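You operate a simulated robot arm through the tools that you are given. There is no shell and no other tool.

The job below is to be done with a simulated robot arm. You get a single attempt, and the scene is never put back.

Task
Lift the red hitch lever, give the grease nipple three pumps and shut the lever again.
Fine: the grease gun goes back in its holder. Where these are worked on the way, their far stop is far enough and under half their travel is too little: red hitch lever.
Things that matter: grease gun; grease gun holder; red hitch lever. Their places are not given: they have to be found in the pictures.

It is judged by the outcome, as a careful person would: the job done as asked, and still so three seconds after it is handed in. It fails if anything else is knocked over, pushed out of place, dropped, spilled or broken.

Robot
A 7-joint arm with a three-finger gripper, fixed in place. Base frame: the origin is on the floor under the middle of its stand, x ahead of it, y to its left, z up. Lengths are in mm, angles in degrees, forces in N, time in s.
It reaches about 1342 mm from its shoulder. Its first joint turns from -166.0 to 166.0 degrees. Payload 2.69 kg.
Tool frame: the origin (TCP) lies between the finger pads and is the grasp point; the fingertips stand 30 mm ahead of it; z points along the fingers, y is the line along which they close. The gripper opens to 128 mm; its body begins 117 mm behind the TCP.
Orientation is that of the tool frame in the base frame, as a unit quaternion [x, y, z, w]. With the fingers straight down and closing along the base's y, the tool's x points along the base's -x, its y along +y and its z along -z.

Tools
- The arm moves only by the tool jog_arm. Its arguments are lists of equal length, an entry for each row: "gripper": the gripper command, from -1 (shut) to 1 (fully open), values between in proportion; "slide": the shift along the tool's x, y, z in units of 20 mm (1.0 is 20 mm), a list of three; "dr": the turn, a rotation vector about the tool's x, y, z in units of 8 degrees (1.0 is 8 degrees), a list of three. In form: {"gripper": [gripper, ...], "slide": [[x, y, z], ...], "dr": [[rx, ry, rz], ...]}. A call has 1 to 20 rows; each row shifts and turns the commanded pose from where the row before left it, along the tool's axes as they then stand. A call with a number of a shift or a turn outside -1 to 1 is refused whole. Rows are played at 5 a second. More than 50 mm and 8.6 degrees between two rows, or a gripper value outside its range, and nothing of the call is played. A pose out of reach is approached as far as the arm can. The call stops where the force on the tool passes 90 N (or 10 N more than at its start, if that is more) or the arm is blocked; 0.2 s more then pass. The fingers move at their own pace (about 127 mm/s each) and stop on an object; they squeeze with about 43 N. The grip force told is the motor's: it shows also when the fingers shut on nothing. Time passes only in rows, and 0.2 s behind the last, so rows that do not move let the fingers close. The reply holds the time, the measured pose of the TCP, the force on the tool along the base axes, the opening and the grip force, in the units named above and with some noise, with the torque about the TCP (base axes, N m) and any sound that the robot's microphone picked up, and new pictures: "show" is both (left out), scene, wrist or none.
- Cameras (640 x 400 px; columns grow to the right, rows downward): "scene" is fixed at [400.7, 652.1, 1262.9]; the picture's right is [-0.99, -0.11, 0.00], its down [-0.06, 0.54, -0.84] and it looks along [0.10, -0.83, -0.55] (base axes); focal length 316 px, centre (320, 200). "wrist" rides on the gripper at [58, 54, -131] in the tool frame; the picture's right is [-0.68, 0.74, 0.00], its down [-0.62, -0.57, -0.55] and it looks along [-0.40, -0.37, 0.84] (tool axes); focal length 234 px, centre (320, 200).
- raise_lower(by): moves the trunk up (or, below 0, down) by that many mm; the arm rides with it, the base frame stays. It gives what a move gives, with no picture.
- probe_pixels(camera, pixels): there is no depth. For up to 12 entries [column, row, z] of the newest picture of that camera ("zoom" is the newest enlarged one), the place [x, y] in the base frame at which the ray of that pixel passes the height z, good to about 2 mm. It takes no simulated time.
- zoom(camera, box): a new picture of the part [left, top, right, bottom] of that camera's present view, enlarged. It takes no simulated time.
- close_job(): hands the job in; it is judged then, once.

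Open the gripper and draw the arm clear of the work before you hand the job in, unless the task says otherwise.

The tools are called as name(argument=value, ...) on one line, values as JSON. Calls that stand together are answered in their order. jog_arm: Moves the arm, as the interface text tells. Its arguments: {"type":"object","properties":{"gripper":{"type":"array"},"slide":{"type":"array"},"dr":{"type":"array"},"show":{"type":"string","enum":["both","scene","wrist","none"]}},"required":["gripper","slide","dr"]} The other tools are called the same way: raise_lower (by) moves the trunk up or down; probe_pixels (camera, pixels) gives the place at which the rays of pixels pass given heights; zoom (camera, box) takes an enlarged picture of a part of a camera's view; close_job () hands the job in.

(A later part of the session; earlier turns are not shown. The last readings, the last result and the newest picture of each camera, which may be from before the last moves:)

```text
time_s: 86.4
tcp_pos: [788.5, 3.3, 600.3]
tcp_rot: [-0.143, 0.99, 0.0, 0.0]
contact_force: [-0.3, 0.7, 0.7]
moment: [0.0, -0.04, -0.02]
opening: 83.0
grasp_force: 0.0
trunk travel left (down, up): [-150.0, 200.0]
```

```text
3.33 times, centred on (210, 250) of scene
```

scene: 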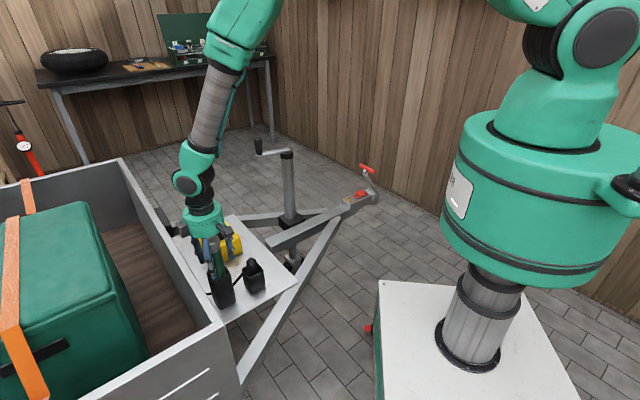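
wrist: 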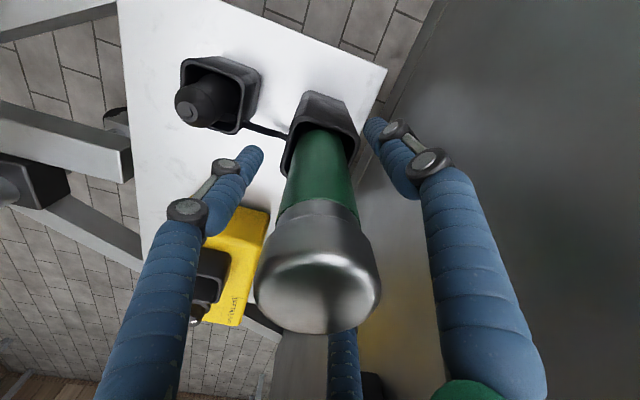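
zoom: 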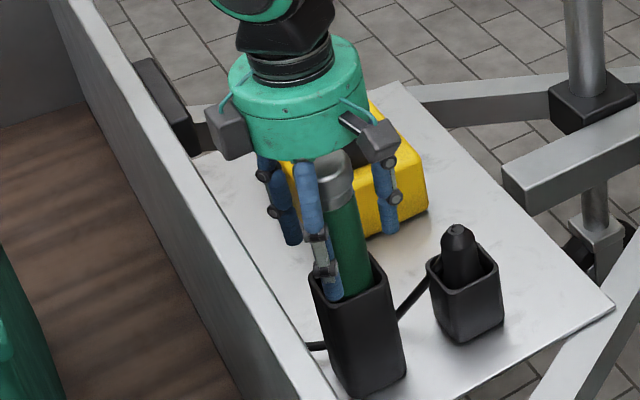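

The gun stands in its holder, fingers clear around it. I rise straight up to z≈940.

jog_arm(gripper=[0.3, 0.3, 0.3, 0.3, 0.3, 0.3, 0.3, 0.3, 0.3, 0.3, 0.3, 0.3, 0.3, 0.3, 0.3, 0.3, 0.3], slide=[[0, 0, -1], [0, 0, -1], [0, 0, -1], [0, 0, -1], [0, 0, -1], [0, 0, -1], [0, 0, -1], [0, 0, -1], [0, 0, -1], [0, 0, -1], [0, 0, -1], [0, 0, -1], [0, 0, -1], [0, 0, -1], [0, 0, -1], [0, 0, -1], [0, 0, -1]], dr=[[0, 0, 0], [0, 0, 0], [0, 0, 0], [0, 0, 0], [0, 0, 0], [0, 0, 0], [0, 0, 0], [0, 0, 0], [0, 0, 0], [0, 0, 0], [0, 0, 0], [0, 0, 0], [0, 0, 0], [0, 0, 0], [0, 0, 0], [0, 0, 0], [0, 0, 0]], show="both")

zoom(camera="scene", box=[180, 210, 280, 310])

```text
time_s: 90.0
tcp_pos: [785.7, 1.9, 940.3]
tcp_rot: [-0.143, 0.99, 0.0, -0.001]
contact_force: [-0.1, -0.2, 0.4]
moment: [0.01, 0.01, -0.05]
opening: 83.4
grasp_force: 0.1
trunk travel left (down, up): [-150.0, 200.0]
```

scene: 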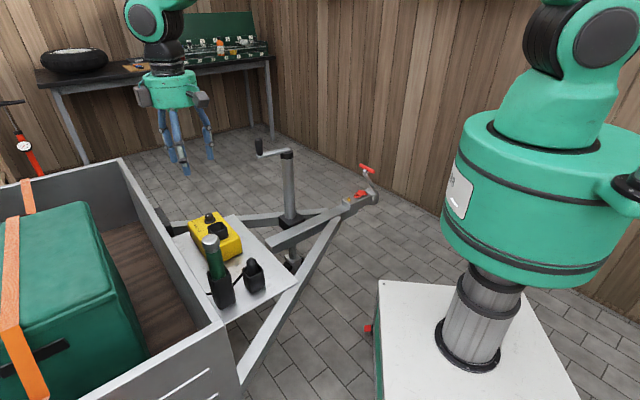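
wrist: 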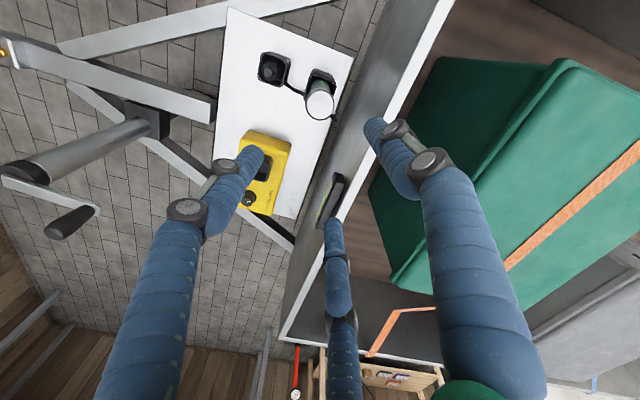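

```text
4.00 times, centred on (230, 260) of scene
```

zoom: 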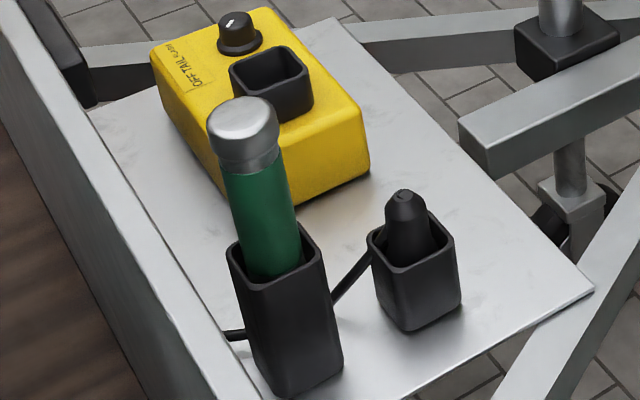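

The gun is back as it was. Now for the lever: I travel back over the waypoint, turn the tool +60° again and go above the front of the coupler.

jog_arm(gripper=[0.3, 0.3, 0.3, 0.3, 0.3, 0.3, 0.3, 0.3, 0.3, 0.3, 0.3, 0.3, 0.3, 0.3, 0.3, 0.3, 0.3, 0.3, 0.3, 0.3], slide=[[0.97, -0.582, 0], [0.97, -0.582, 0], [0.97, -0.582, 0], [0.97, -0.582, 0], [0.97, -0.582, 0], [0.97, -0.582, 0], [0.97, -0.582, 0], [0.97, -0.582, 0], [0.97, -0.582, 0], [0.97, -0.582, 0], [0.97, -0.582, 0], [0.97, -0.582, 0], [0.97, -0.582, 0], [0.97, -0.582, 0], [0.97, -0.582, 0], [0.97, -0.582, 0], [0.97, -0.582, 0], [0.97, -0.582, 0], [0.97, -0.582, 0], [0.97, -0.582, 0]], dr=[[0, 0, 0], [0, 0, 0], [0, 0, 0], [0, 0, 0], [0, 0, 0], [0, 0, 0], [0, 0, 0], [0, 0, 0], [0, 0, 0], [0, 0, 0], [0, 0, 0], [0, 0, 0], [0, 0, 0], [0, 0, 0], [0, 0, 0], [0, 0, 0], [0, 0, 0], [0, 0, 0], [0, 0, 0], [0, 0, 0]], show="none")

jog_arm(gripper=[-0.76, -0.76, -0.76, -0.76, -0.76, -0.76, -0.76, -0.76, -0.76, -0.76, -0.76, -0.76, -0.76, -0.76, -0.76, -0.76, -0.76, -0.76, -0.76, -0.76], slide=[[0, 0, 0], [0, 0, 0], [0, 0, 0], [0, 0, 0], [0, 0, 0], [0, 0, 0], [0, 0, 0], [0, 0, 0], [-0.326, -0.973, 0], [-0.326, -0.973, 0], [-0.326, -0.973, 0], [-0.326, -0.973, 0], [-0.326, -0.973, 0], [-0.326, -0.973, 0], [-0.326, -0.973, 0], [-0.326, -0.973, 0], [-0.326, -0.973, 0], [-0.326, -0.973, 0], [-0.326, -0.973, 0], [-0.326, -0.973, 0]], dr=[[0, 0, 0.9375], [0, 0, 0.9375], [0, 0, 0.9375], [0, 0, 0.9375], [0, 0, 0.9375], [0, 0, 0.9375], [0, 0, 0.9375], [0, 0, 0.9375], [0, 0, 0], [0, 0, 0], [0, 0, 0], [0, 0, 0], [0, 0, 0], [0, 0, 0], [0, 0, 0], [0, 0, 0], [0, 0, 0], [0, 0, 0], [0, 0, 0], [0, 0, 0]], show="both")

```text
time_s: 94.2
tcp_pos: [481.1, -329.6, 941.9]
tcp_rot: [-0.144, 0.99, 0.0, 0.0]
contact_force: [-0.1, 0.6, -1.1]
moment: [0.0, -0.02, 0.02]
opening: 83.5
grasp_force: 0.0
trunk travel left (down, up): [-150.0, 200.0]
```

```text
time_s: 98.4
tcp_pos: [376.0, -552.8, 941.7]
tcp_rot: [0.37, 0.929, 0.0, 0.0]
contact_force: [0.6, 0.1, 0.0]
moment: [-0.03, 0.02, -0.02]
opening: 15.4
grasp_force: 0.0
trunk travel left (down, up): [-150.0, 200.0]
```

scene: 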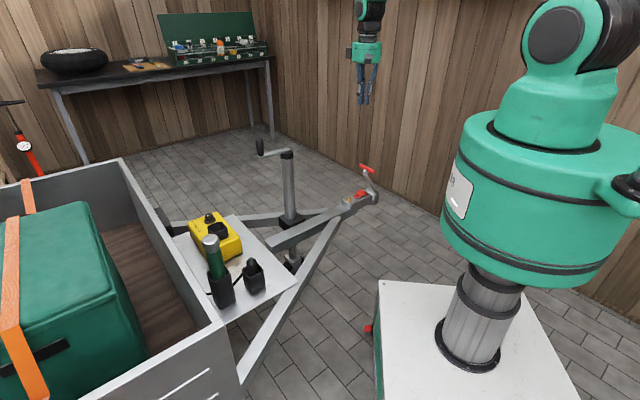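
wrist: 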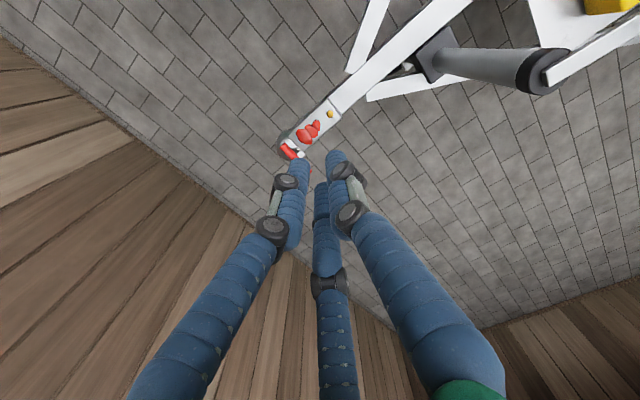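

Fingers are set to ~15 mm so their tips form a valley for the bar. I move to (288,-739,800) ahead of the lever and tilt the tool 50° toward it.

jog_arm(gripper=[-0.76, -0.76, -0.76, -0.76, -0.76, -0.76, -0.76, -0.76, -0.76, -0.76, -0.76, -0.76, -0.76, -0.76, -0.76, -0.76, -0.76, -0.76], slide=[[-0.3245, -0.977, 0.71], [-0.3245, -0.977, 0.71], [-0.3245, -0.977, 0.71], [-0.3245, -0.977, 0.71], [-0.3245, -0.977, 0.71], [-0.3245, -0.977, 0.71], [-0.3245, -0.977, 0.71], [-0.3245, -0.977, 0.71], [-0.3245, -0.977, 0.71], [-0.3245, -0.977, 0.71], [0, 0, 0], [0, 0, 0], [0, 0, 0], [0, 0, 0], [0, 0, 0], [0, 0, 0], [0, 0, 0], [0, 0, 0]], dr=[[0, 0, 0], [0, 0, 0], [0, 0, 0], [0, 0, 0], [0, 0, 0], [0, 0, 0], [0, 0, 0], [0, 0, 0], [0, 0, 0], [0, 0, 0], [-0.893, 0, 0], [-0.893, 0, 0], [-0.893, 0, 0], [-0.893, 0, 0], [-0.893, 0, 0], [-0.893, 0, 0], [-0.893, 0, 0], [0, 0, 0]], show="both")

```text
time_s: 102.2
tcp_pos: [288.1, -740.0, 798.5]
tcp_rot: [0.336, 0.841, 0.393, 0.158]
contact_force: [-1.1, -0.8, -0.8]
moment: [0.02, -0.02, -0.01]
opening: 15.3
grasp_force: 0.0
trunk travel left (down, up): [-150.0, 200.0]
```

scene: 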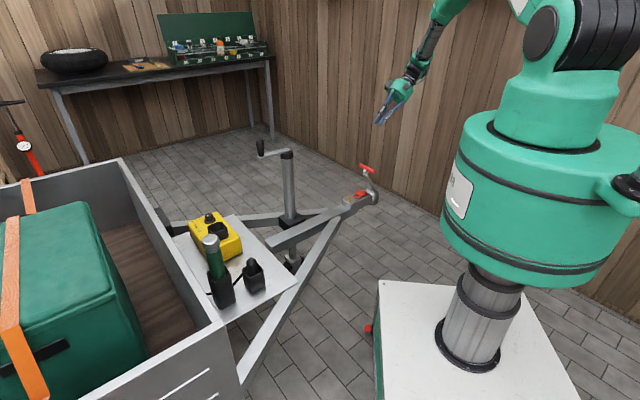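
wrist: 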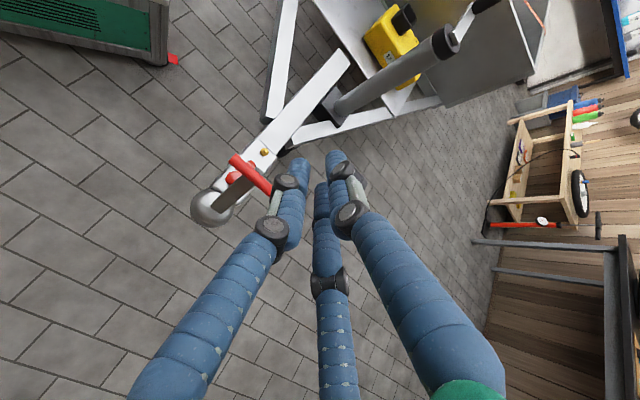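

Tilt is 50° and the bar is visible at wrist (250,175). I lower the tool vertically by ~130 mm and re-measure the bar.

jog_arm(gripper=[-0.76, -0.76, -0.76, -0.76, -0.76, -0.76, -0.76, -0.76], slide=[[0, -0.72, 0.6], [0, -0.72, 0.6], [0, -0.72, 0.6], [0, -0.72, 0.6], [0, -0.72, 0.6], [0, -0.72, 0.6], [0, -0.72, 0.6], [0, 0, 0]], dr=[[0, 0, 0], [0, 0, 0], [0, 0, 0], [0, 0, 0], [0, 0, 0], [0, 0, 0], [0, 0, 0], [0, 0, 0]], show="both")

zoom(camera="scene", box=[325, 110, 425, 215])

zoom(camera="wrist", box=[200, 80, 400, 240])

```text
time_s: 104.0
tcp_pos: [287.6, -738.4, 667.6]
tcp_rot: [0.336, 0.842, 0.393, 0.156]
contact_force: [0.3, 0.0, -1.5]
moment: [-0.04, -0.04, 0.0]
opening: 15.3
grasp_force: 0.1
trunk travel left (down, up): [-150.0, 200.0]
```

scene: 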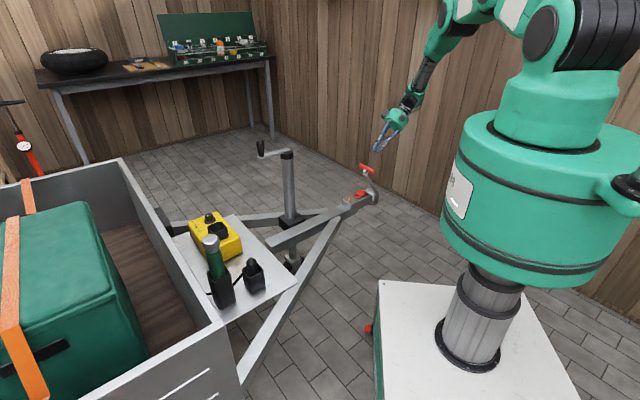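
wrist: 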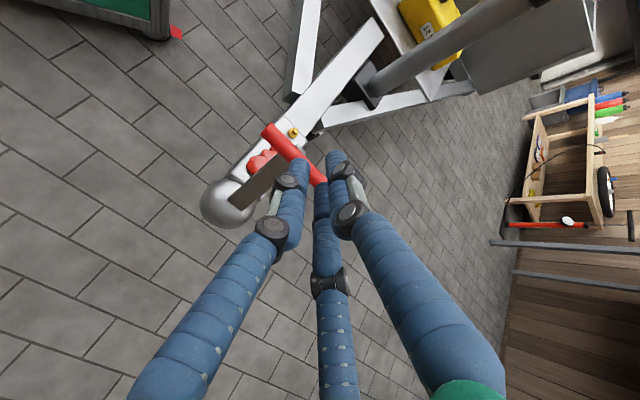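

```text
3.81 times, centred on (375, 162) of scene
```

zoom: 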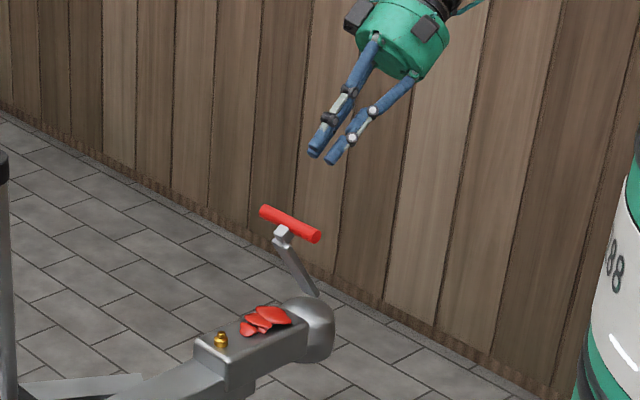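

```text
2.50 times, centred on (300, 160) of wrist
```

zoom: 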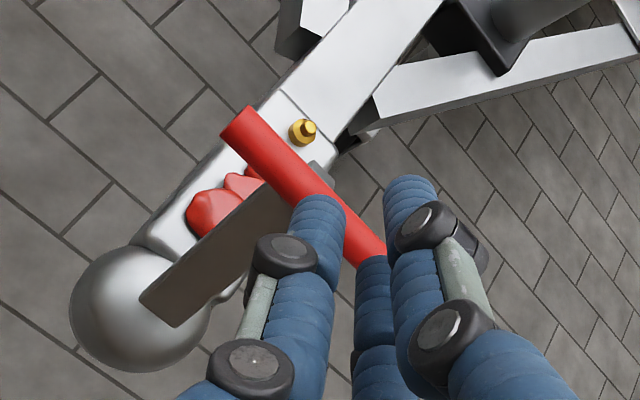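

The bar's place is as expected. I go down another 50 mm to the pre-contact pose and then advance 25 mm along the fingers.

jog_arm(gripper=[-0.76, -0.76, -0.76, -0.76, -0.76, -0.76], slide=[[0, -0.638, 0.536], [0, -0.638, 0.536], [0, -0.638, 0.536], [0, 0, 0.6], [0, 0, 0.6], [0, 0, 0]], dr=[[0, 0, 0], [0, 0, 0], [0, 0, 0], [0, 0, 0], [0, 0, 0], [0, 0, 0]], show="both")

zoom(camera="scene", box=[325, 130, 405, 215])

zoom(camera="wrist", box=[200, 80, 400, 240])

```text
time_s: 105.4
tcp_pos: [301.9, -725.9, 602.6]
tcp_rot: [0.336, 0.842, 0.392, 0.156]
contact_force: [0.0, 0.3, 0.0]
moment: [-0.02, 0.0, -0.04]
opening: 15.3
grasp_force: 0.0
trunk travel left (down, up): [-150.0, 200.0]
```

scene: 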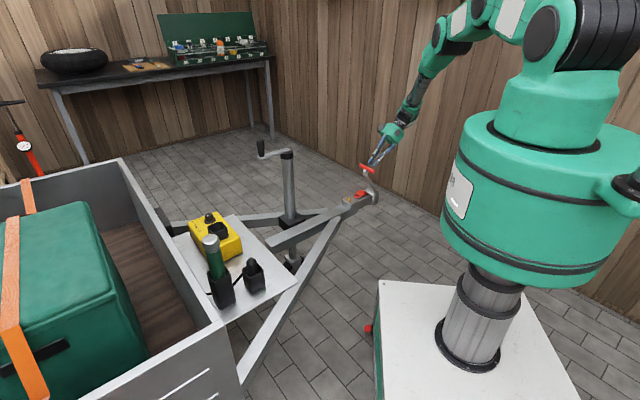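
wrist: 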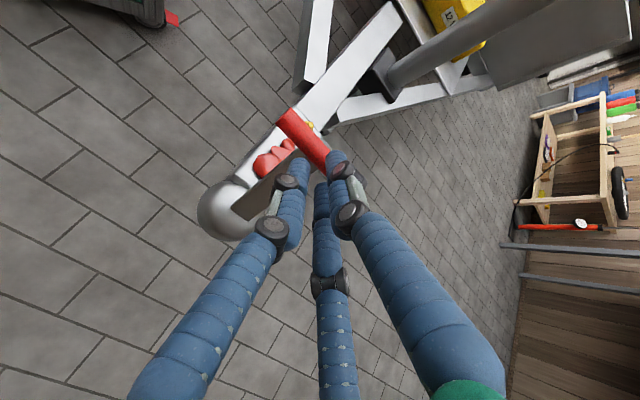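

```text
4.71 times, centred on (365, 172) of scene
```

zoom: 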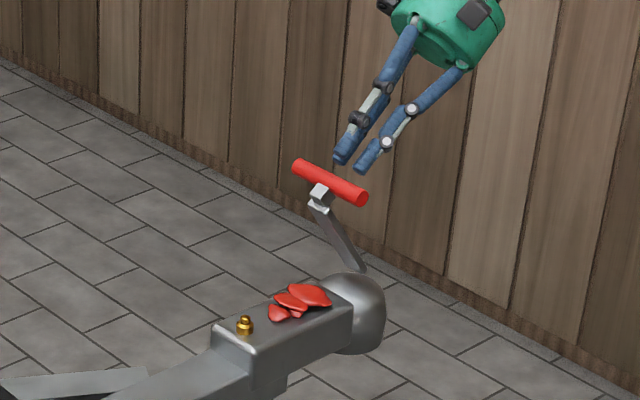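

```text
2.50 times, centred on (300, 160) of wrist
```

zoom: 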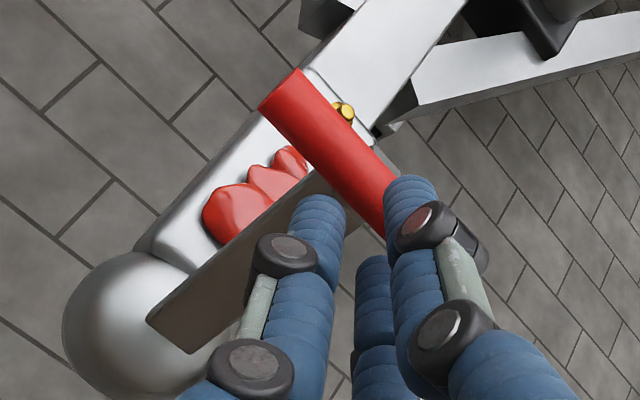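

Bar centre is about 48 mm ahead of the TCP and centred in the valley (y≈4). I advance 18 mm in steps to touch it.

jog_arm(gripper=[-0.76, -0.76, -0.76, -0.76, -0.76], slide=[[0, 0, 0.3], [0, 0, 0.2], [0, 0, 0.2], [0, 0, 0.2], [0, 0, 0]], dr=[[0, 0, 0], [0, 0, 0], [0, 0, 0], [0, 0, 0], [0, 0, 0]], show="both")

zoom(camera="scene", box=[325, 130, 405, 215])

```text
time_s: 106.6
tcp_pos: [310.8, -716.5, 589.3]
tcp_rot: [0.336, 0.842, 0.392, 0.157]
contact_force: [-1.7, -2.1, 1.2]
moment: [0.0, -0.02, -0.03]
opening: 15.3
grasp_force: 0.0
trunk travel left (down, up): [-150.0, 200.0]
```

scene: 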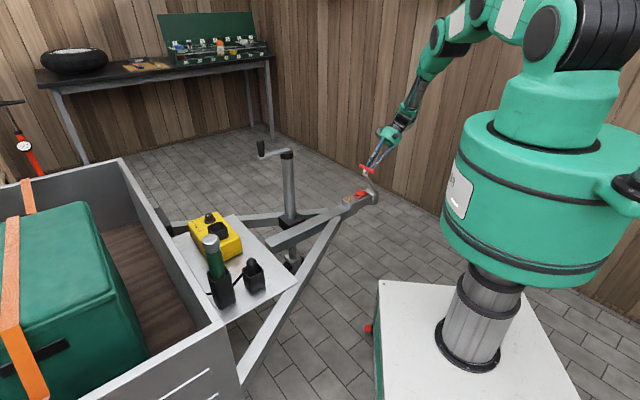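
wrist: 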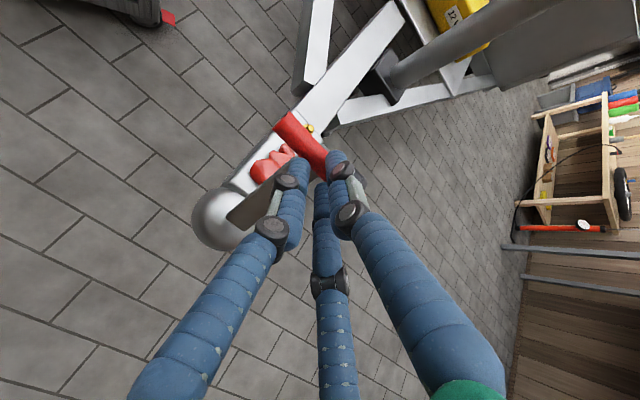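

```text
4.71 times, centred on (365, 172) of scene
```

zoom: 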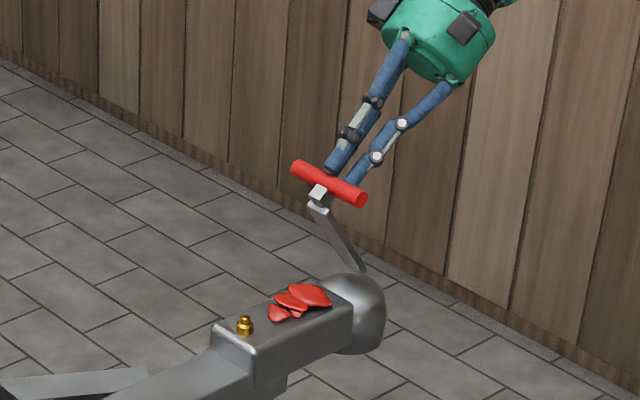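

Light contact with the bar (few N). I start driving the lever shut along its arc, un-tilting the tool as it goes — first ~16°.

jog_arm(gripper=[-0.76, -0.76, -0.76, -0.76, -0.76], slide=[[0, 0.22, 0.355], [0, 0.22, 0.355], [0, 0.195, 0.4], [0, 0.195, 0.4], [0, 0, 0]], dr=[[0.36, 0, 0], [0.36, 0, 0], [0.36, 0, 0], [0.36, 0, 0], [0, 0, 0]], show="both")

zoom(camera="scene", box=[325, 130, 405, 215])

```text
time_s: 107.8
tcp_pos: [333.8, -692.1, 580.6]
tcp_rot: [0.351, 0.877, 0.305, 0.122]
contact_force: [0.3, 1.0, 0.9]
moment: [0.0, 0.04, -0.02]
opening: 15.5
grasp_force: 0.1
trunk travel left (down, up): [-150.0, 200.0]
```

scene: 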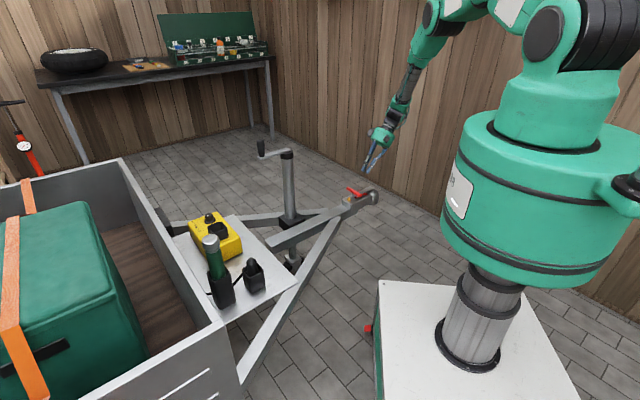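
wrist: 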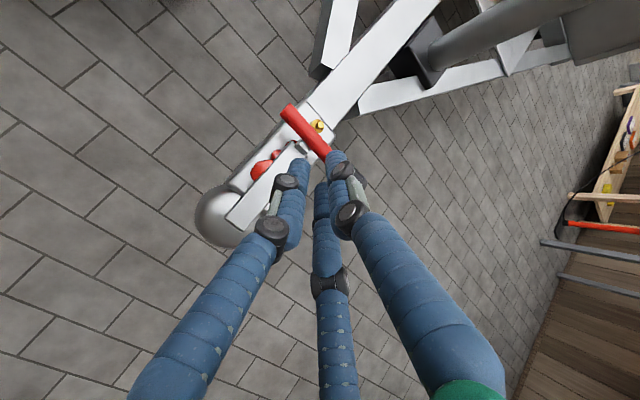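

```text
4.71 times, centred on (365, 172) of scene
```

zoom: 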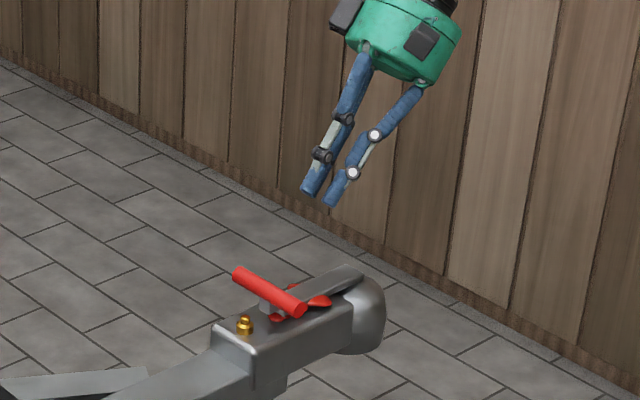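

The lever dropped shut by itself once past its stop. I zoom in to compare its bar with the original shut position (ends were at scene (361.2,194.6) and (347.6,186.5)).

zoom(camera="scene", box=[335, 175, 383, 205])

zoom(camera="wrist", box=[180, 80, 380, 260])

```text
13.33 times, centred on (359, 190) of scene
```

zoom: 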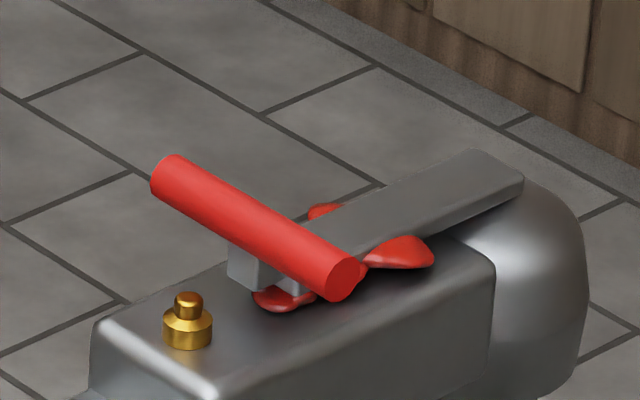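

```text
2.22 times, centred on (280, 170) of wrist
```

zoom: 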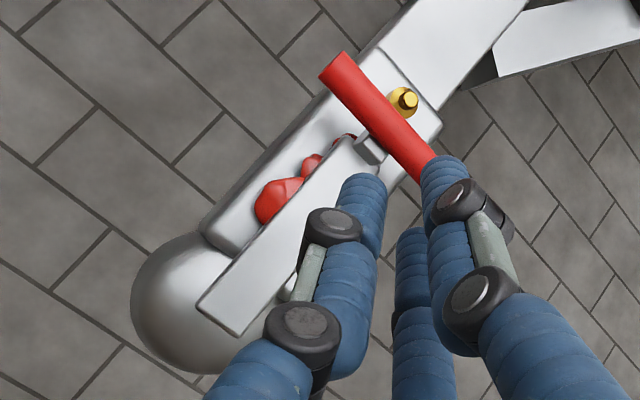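

The bar, strip and nipple keep the same relative places as at the start, so the lever is shut (grease squeezed beneath the strip). I check the crank and holder area again before finishing.

zoom(camera="scene", box=[230, 110, 330, 190])

zoom(camera="scene", box=[300, 160, 400, 222])

zoom(camera="scene", box=[160, 200, 300, 320])

```text
5.00 times, centred on (280, 150) of scene
```

zoom: 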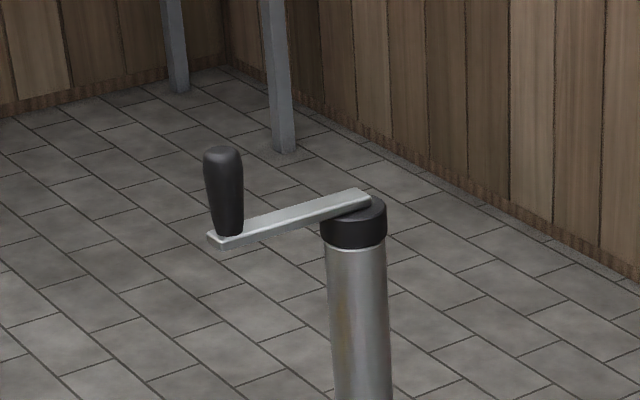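

```text
6.40 times, centred on (350, 191) of scene
```

zoom: 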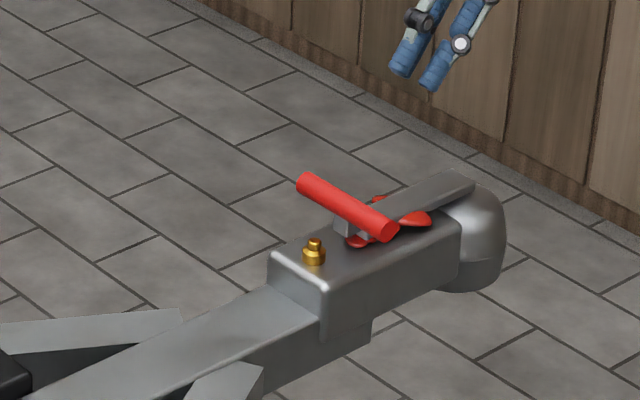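

```text
3.33 times, centred on (230, 260) of scene
```

zoom: 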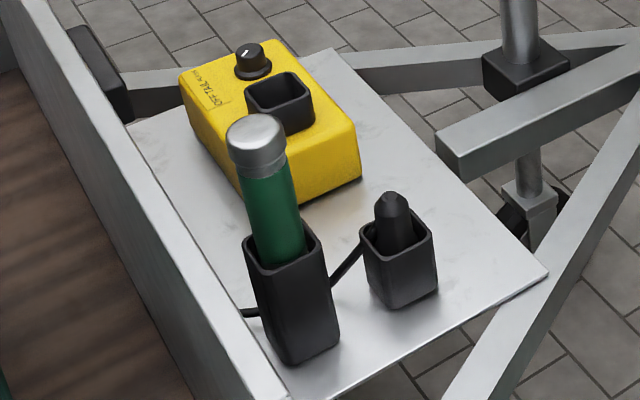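

Gun, plug and yellow box are in place and the lever is shut. The crank has crept further round; I probe its present direction and compare the coupler's height with the start.

probe_pixels(camera="scene", pixels=[[290, 150, 755], [259, 157.5, 755], [261, 142, 840], [349.1, 197.2, 455], [349.1, 197.2, 460]])

jog_arm(gripper=[-0.76, -0.76, -0.76, -0.76, -0.76], slide=[[0, 0, -1], [0, 0, -1], [0, 0, -1], [0, 0, -1], [0, 0, 0]], dr=[[0, 0, 0], [0, 0, 0], [0, 0, 0], [0, 0, 0], [0, 0, 0]], show="both")

zoom(camera="scene", box=[335, 175, 383, 205])

```text
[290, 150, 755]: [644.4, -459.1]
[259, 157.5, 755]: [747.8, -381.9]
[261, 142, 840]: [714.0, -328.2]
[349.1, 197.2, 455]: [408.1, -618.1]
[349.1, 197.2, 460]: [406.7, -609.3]
```

```text
time_s: 109.0
tcp_pos: [297.9, -727.8, 643.8]
tcp_rot: [0.35, 0.877, 0.307, 0.123]
contact_force: [0.1, -0.4, 0.3]
moment: [-0.01, 0.0, -0.01]
opening: 15.3
grasp_force: 0.1
trunk travel left (down, up): [-150.0, 200.0]
```

scene: 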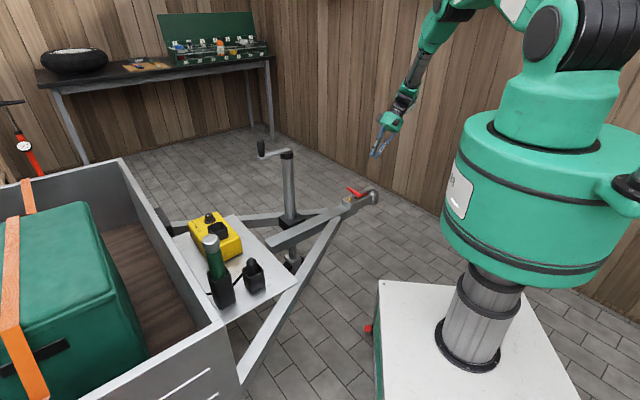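
wrist: 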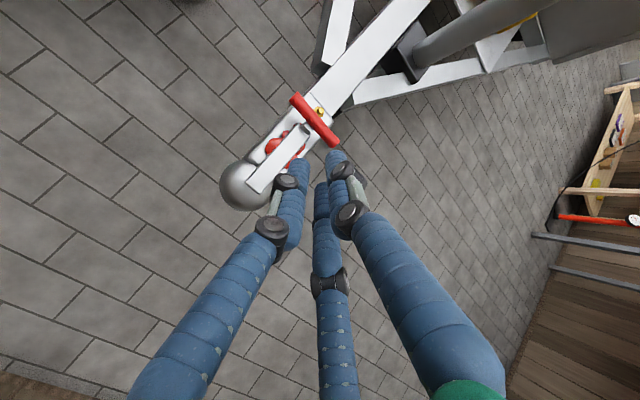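

```text
13.33 times, centred on (359, 190) of scene
```

zoom: 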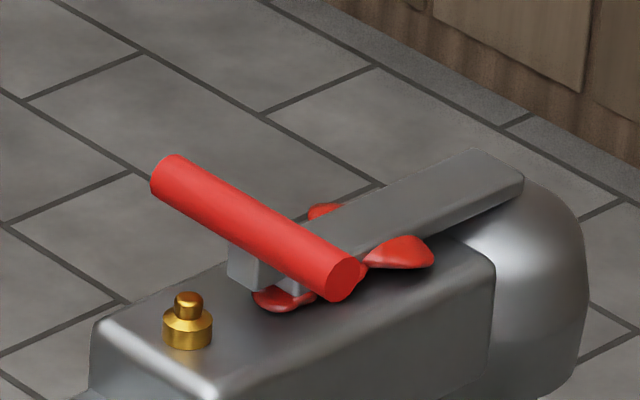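

The lever's bar sits relative to the nipple just as at the start, so it's properly shut. I retreat upward to vertical pose and meanwhile watch whether the crank still creeps without any load from me.

zoom(camera="scene", box=[230, 110, 330, 190])

jog_arm(gripper=[-0.76, -0.76, -0.76, -0.76, -0.76, -0.76, -0.76, -0.76, -0.76, -0.76, -0.76, -0.76, -0.76, -0.76, -0.76], slide=[[0, 0.6, -0.79], [0, 0.55, -0.84], [0, 0.45, -0.9], [0, 0.3, -0.95], [0, 0.2, -1], [0, 0, -1], [0, 0, -1], [0, 0, -1], [0, 0, -1], [0, 0, -1], [0, 0, -1], [0, 0, -1], [0, 0, -1], [0, 0, -1], [0, 0, -1]], dr=[[0.96, 0, 0], [0.96, 0, 0], [0.96, 0, 0], [0.96, 0, 0], [0.96, 0, 0], [0, 0, 0], [0, 0, 0], [0, 0, 0], [0, 0, 0], [0, 0, 0], [0, 0, 0], [0, 0, 0], [0, 0, 0], [0, 0, 0], [0, 0, 0]], show="both")

zoom(camera="scene", box=[230, 110, 330, 190])

```text
5.00 times, centred on (280, 150) of scene
```

zoom: 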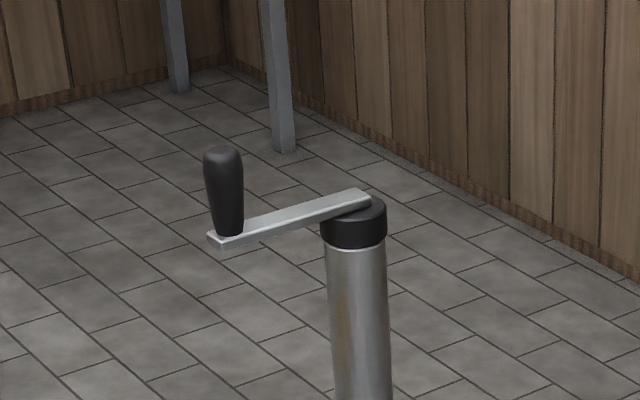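

```text
time_s: 112.2
tcp_pos: [302.5, -723.6, 944.7]
tcp_rot: [0.37, 0.929, 0.001, 0.001]
contact_force: [0.5, -0.7, -0.2]
moment: [-0.01, 0.01, 0.0]
opening: 15.4
grasp_force: 0.0
trunk travel left (down, up): [-150.0, 200.0]
```

scene: 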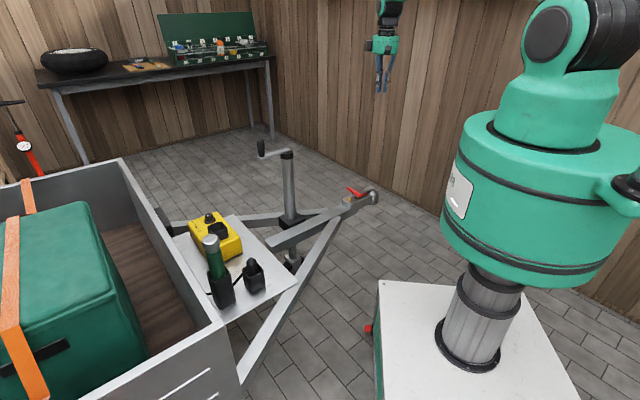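
wrist: 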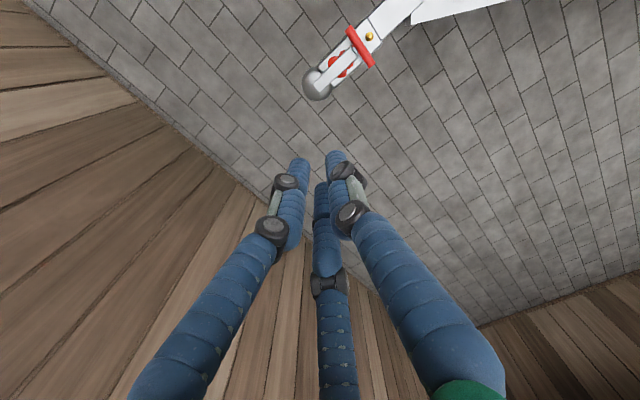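

```text
5.00 times, centred on (280, 150) of scene
```

zoom: 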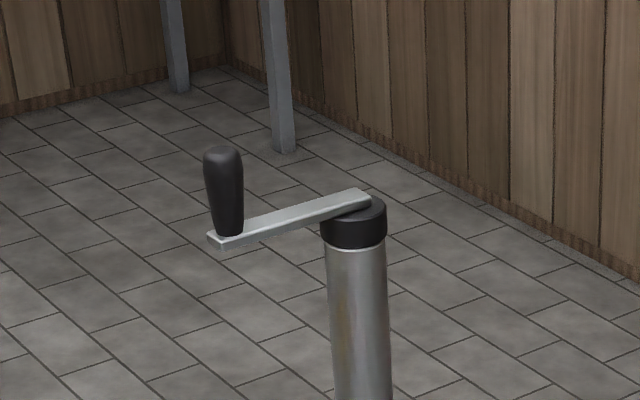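

Without load from me the crank stays put (identical at 107.8, 109 and 112 s), so my pushes on the coupler back-wound it ~80° and lowered the nose a few mm. A careful person would wind it back, so I measure the handle and post from the scene first.

probe_pixels(camera="scene", pixels=[[286.4, 152, 745], [286.4, 152, 755], [261.8, 157.5, 755], [261.8, 157.5, 765], [260.6, 141.5, 820], [260.6, 141.5, 830], [260.6, 141.5, 840], [260.6, 141.5, 850]])

jog_arm(gripper=[0, 0, 0, 0, 0, 0, 0, 0, 0, 0, 0, 0, 0, 0, 0, 0, 0, 0, 0], slide=[[0, 0.3, -1], [0, 0.3, -1], [0, 0.3, -1], [0, 0.5, -1], [0, 0.9, -0.7], [0.3, 0.95, 0], [0.3, 0.95, 0], [0.3, 0.95, 0], [0.3, 0.95, 0], [0.3, 0.95, 0], [0.3, 0.95, 0], [0.3, 0.95, 0], [0.3, 0.95, 0], [0.3, 0.95, 0], [0.3, 0.95, 0], [0.3, 0.95, 0], [0.3, 0.95, 0], [0.3, 0.95, 0], [0, 0, 0]], dr=[[0, 0, 0], [0, 0, 0], [0, 0, 0], [0, 0, 0], [0, 0, 0], [0, 0, 0], [0, 0, 0], [0, 0, 0], [0, 0, 0], [0, 0, 0], [0, 0, 0], [0, 0, 0], [0, 0, 0], [0, 0, 0], [0, 0, 0], [0, 0, 0], [0, 0, 0], [0, 0, 0], [0, 0, 0]], show="both")

```text
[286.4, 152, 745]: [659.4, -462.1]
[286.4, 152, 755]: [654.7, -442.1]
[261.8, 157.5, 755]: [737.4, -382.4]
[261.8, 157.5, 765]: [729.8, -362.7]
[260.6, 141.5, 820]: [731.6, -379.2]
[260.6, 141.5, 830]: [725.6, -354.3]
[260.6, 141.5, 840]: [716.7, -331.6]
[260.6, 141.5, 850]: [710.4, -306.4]
```

```text
time_s: 116.2
tcp_pos: [448.2, -459.7, 1037.8]
tcp_rot: [0.371, 0.929, 0.0, 0.0]
contact_force: [0.1, -0.7, 0.3]
moment: [0.03, 0.04, 0.04]
opening: 63.9
grasp_force: 0.0
trunk travel left (down, up): [-150.0, 200.0]
```

scene: 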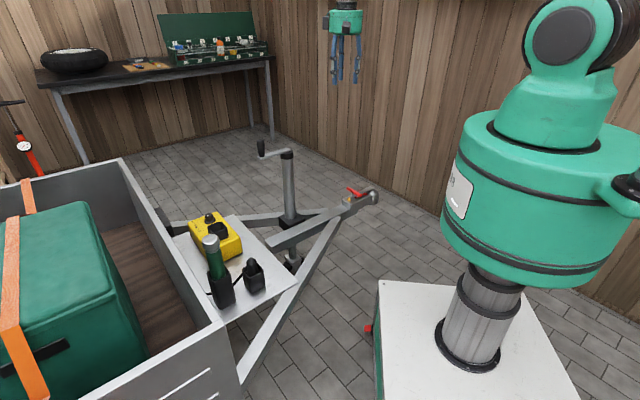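
wrist: 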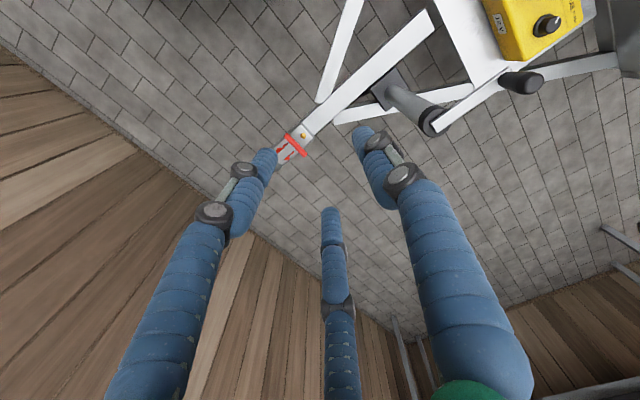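

The handle now stands near (734,-380) with its top at z≈820 and the post at about (657,-463); at the start it was at about (735,-546). I move above the handle for a precise look.

jog_arm(gripper=[0.2, 0.2, 0.2, 0.2, 0.2, 0.2, 0.2, 0.2, 0.2, 0.2, 0.2, 0.2, 0.2, 0.2], slide=[[-0.583, 0.98, 0], [-0.583, 0.98, 0], [-0.583, 0.98, 0], [-0.583, 0.98, 0], [-0.583, 0.98, 0], [-0.583, 0.98, 0], [-0.583, 0.98, 0.4], [-0.583, 0.98, 0.4], [-0.583, 0.98, 0.4], [-0.583, 0.98, 0.4], [-0.583, 0.98, 0.4], [-0.583, 0.98, 0.4], [-0.583, 0.98, 0.4], [0, 0, 0]], dr=[[0, 0, 0], [0, 0, 0], [0, 0, 0], [0, 0, 0], [0, 0, 0], [0, 0, 0], [0, 0, 0], [0, 0, 0], [0, 0, 0], [0, 0, 0], [0, 0, 0], [0, 0, 0], [0, 0, 0], [0, 0, 0]], show="both")

zoom(camera="wrist", box=[220, 60, 420, 220])

```text
time_s: 119.2
tcp_pos: [733.9, -380.5, 982.4]
tcp_rot: [0.37, 0.929, 0.001, 0.0]
contact_force: [1.1, 0.2, -0.6]
moment: [-0.03, 0.04, 0.01]
opening: 77.0
grasp_force: 0.0
trunk travel left (down, up): [-150.0, 200.0]
```

scene: 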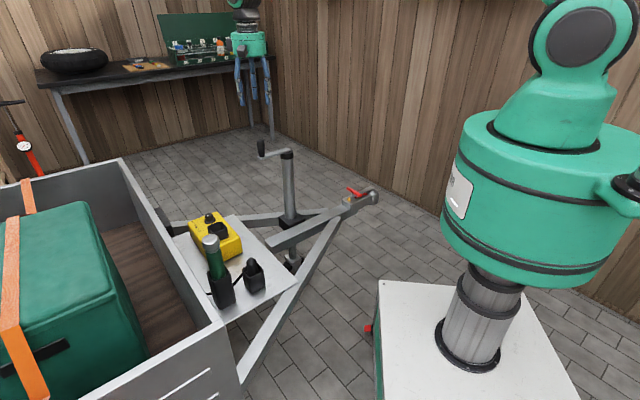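
wrist: 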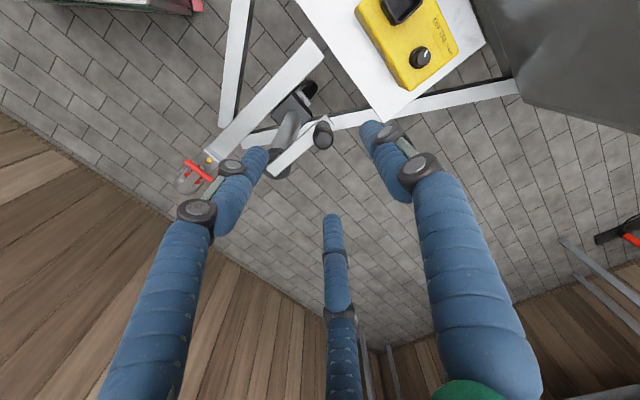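

```text
2.50 times, centred on (320, 140) of wrist
```

zoom: 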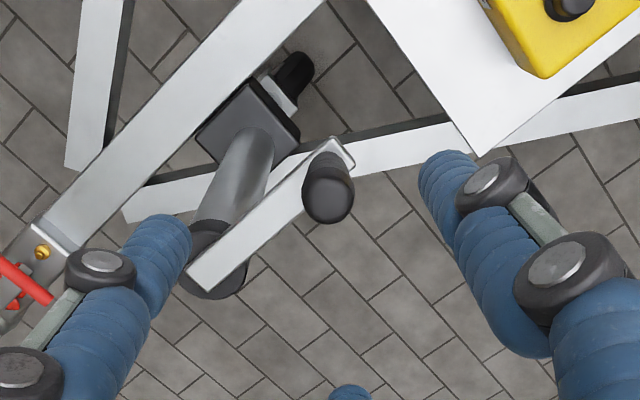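

probe_pixels(camera="wrist", pixels=[[323.2, 139.2, 820], [323.2, 139.2, 830], [323.2, 139.2, 840], [324, 122, 760], [324, 122, 770], [278, 165, 755], [278, 163, 750]])

zoom(camera="scene", box=[245, 125, 305, 175])

```text
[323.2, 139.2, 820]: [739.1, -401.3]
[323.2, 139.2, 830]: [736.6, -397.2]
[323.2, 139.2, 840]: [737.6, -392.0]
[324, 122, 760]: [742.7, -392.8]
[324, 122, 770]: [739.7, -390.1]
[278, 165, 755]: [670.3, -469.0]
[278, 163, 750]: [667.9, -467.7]
```

```text
8.00 times, centred on (275, 150) of scene
```

zoom: 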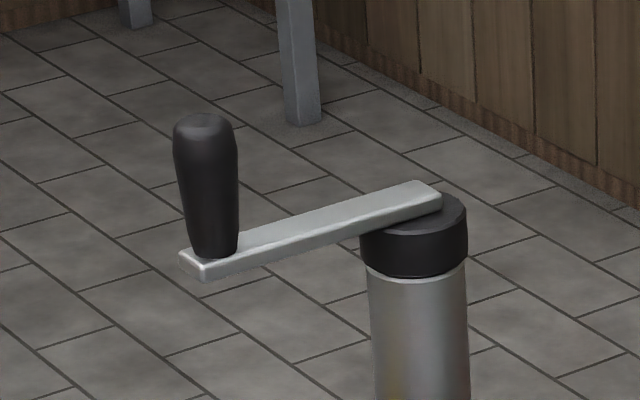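

Handle top triangulates to about (740,-400,816), post to about (663,-463). I lower to z≈870 just above the handle for a precise alignment check.

jog_arm(gripper=[0.2, 0.2, 0.2, 0.2, 0.2, 0.2, 0.2], slide=[[-0.143, -0.077, 0.935], [-0.143, -0.077, 0.935], [-0.143, -0.077, 0.935], [-0.143, -0.077, 0.935], [-0.143, -0.077, 0.935], [-0.143, -0.077, 0.935], [0, 0, 0]], dr=[[0, 0, 0], [0, 0, 0], [0, 0, 0], [0, 0, 0], [0, 0, 0], [0, 0, 0], [0, 0, 0]], show="both")

zoom(camera="wrist", box=[200, 80, 440, 280])

zoom(camera="scene", box=[220, 60, 310, 180])

```text
time_s: 120.8
tcp_pos: [740.1, -398.0, 870.9]
tcp_rot: [0.371, 0.929, 0.001, 0.0]
contact_force: [0.6, 0.7, -0.4]
moment: [0.01, 0.04, -0.01]
opening: 76.6
grasp_force: 0.2
trunk travel left (down, up): [-150.0, 200.0]
```

scene: 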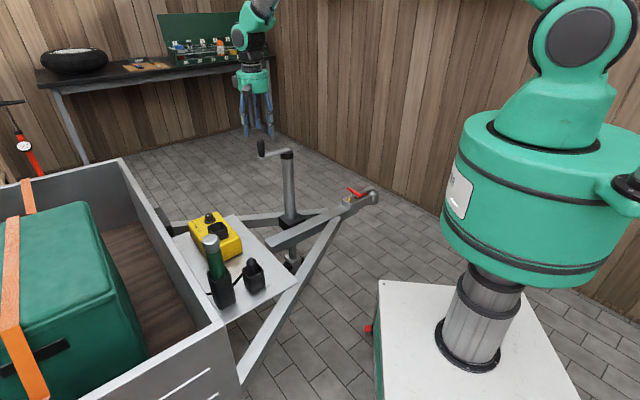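
wrist: 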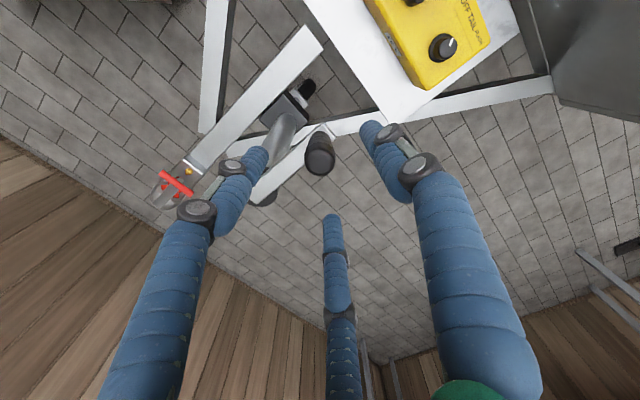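

```text
2.00 times, centred on (320, 180) of wrist
```

zoom: 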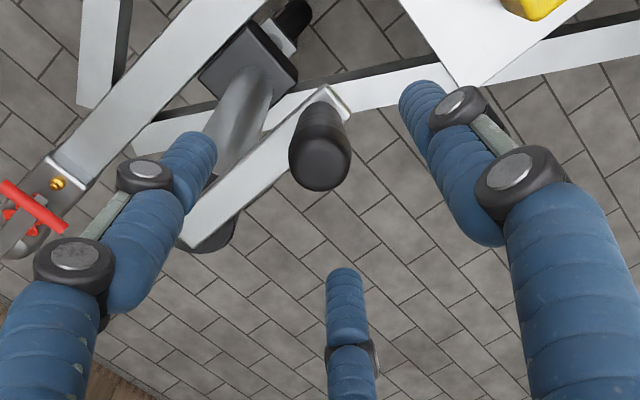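

```text
3.33 times, centred on (265, 120) of scene
```

zoom: 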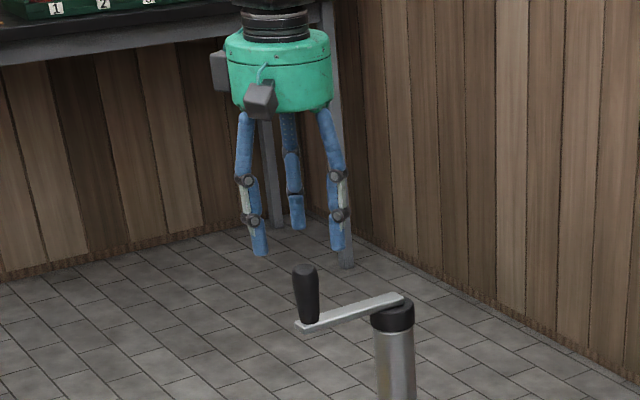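

Both views agree the handle is under the TCP within ~4 mm. I lower around it to TCP z≈803 (tips ≈773, above the crank arm).

jog_arm(gripper=[0.2, 0.2, 0.2, 0.2, 0.2], slide=[[0.07, -0.07, 0.85], [0, 0, 0.85], [0, 0, 0.85], [0, 0, 0.85], [0, 0, 0]], dr=[[0, 0, 0], [0, 0, 0], [0, 0, 0], [0, 0, 0], [0, 0, 0]], show="both")

zoom(camera="wrist", box=[200, 80, 440, 280])

zoom(camera="scene", box=[230, 80, 310, 180])

```text
time_s: 122.0
tcp_pos: [736.4, -398.2, 803.2]
tcp_rot: [0.371, 0.929, 0.001, 0.001]
contact_force: [0.7, 0.2, -0.1]
moment: [0.03, -0.01, 0.02]
opening: 76.3
grasp_force: 0.0
trunk travel left (down, up): [-150.0, 200.0]
```

scene: 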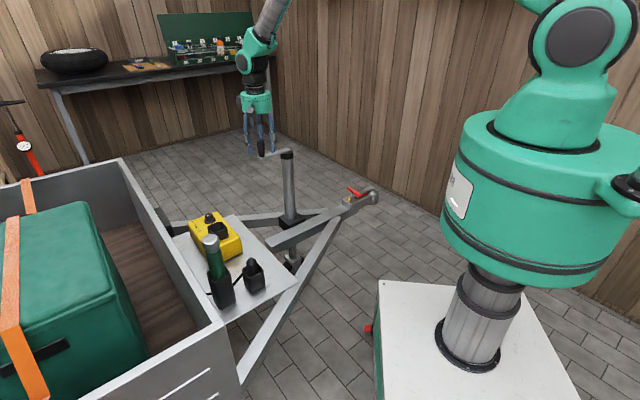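
wrist: 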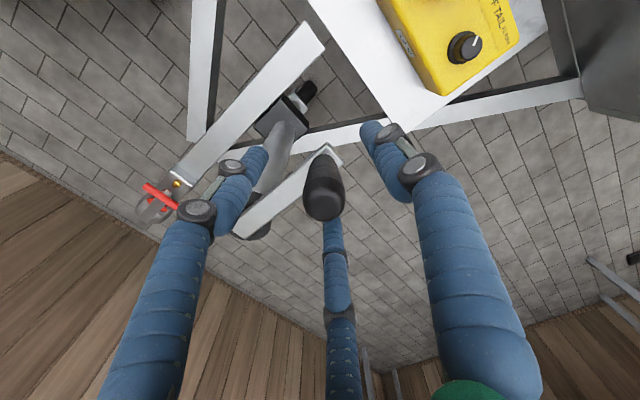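

```text
2.00 times, centred on (320, 180) of wrist
```

zoom: 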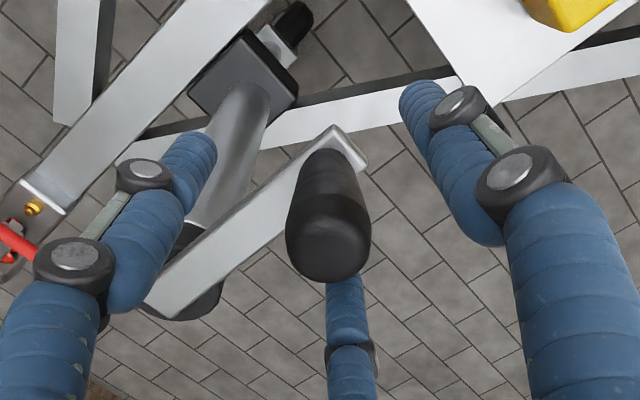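

```text
4.00 times, centred on (270, 130) of scene
```

zoom: 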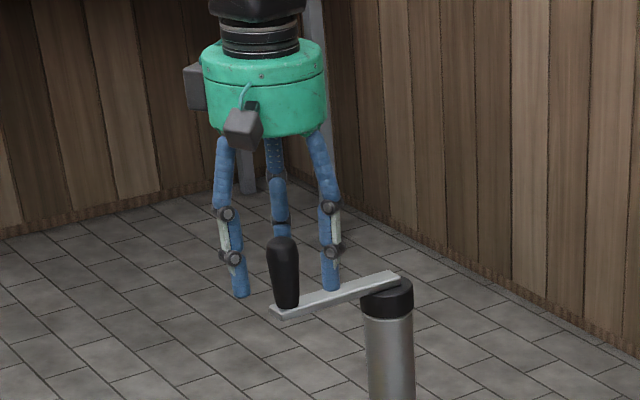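

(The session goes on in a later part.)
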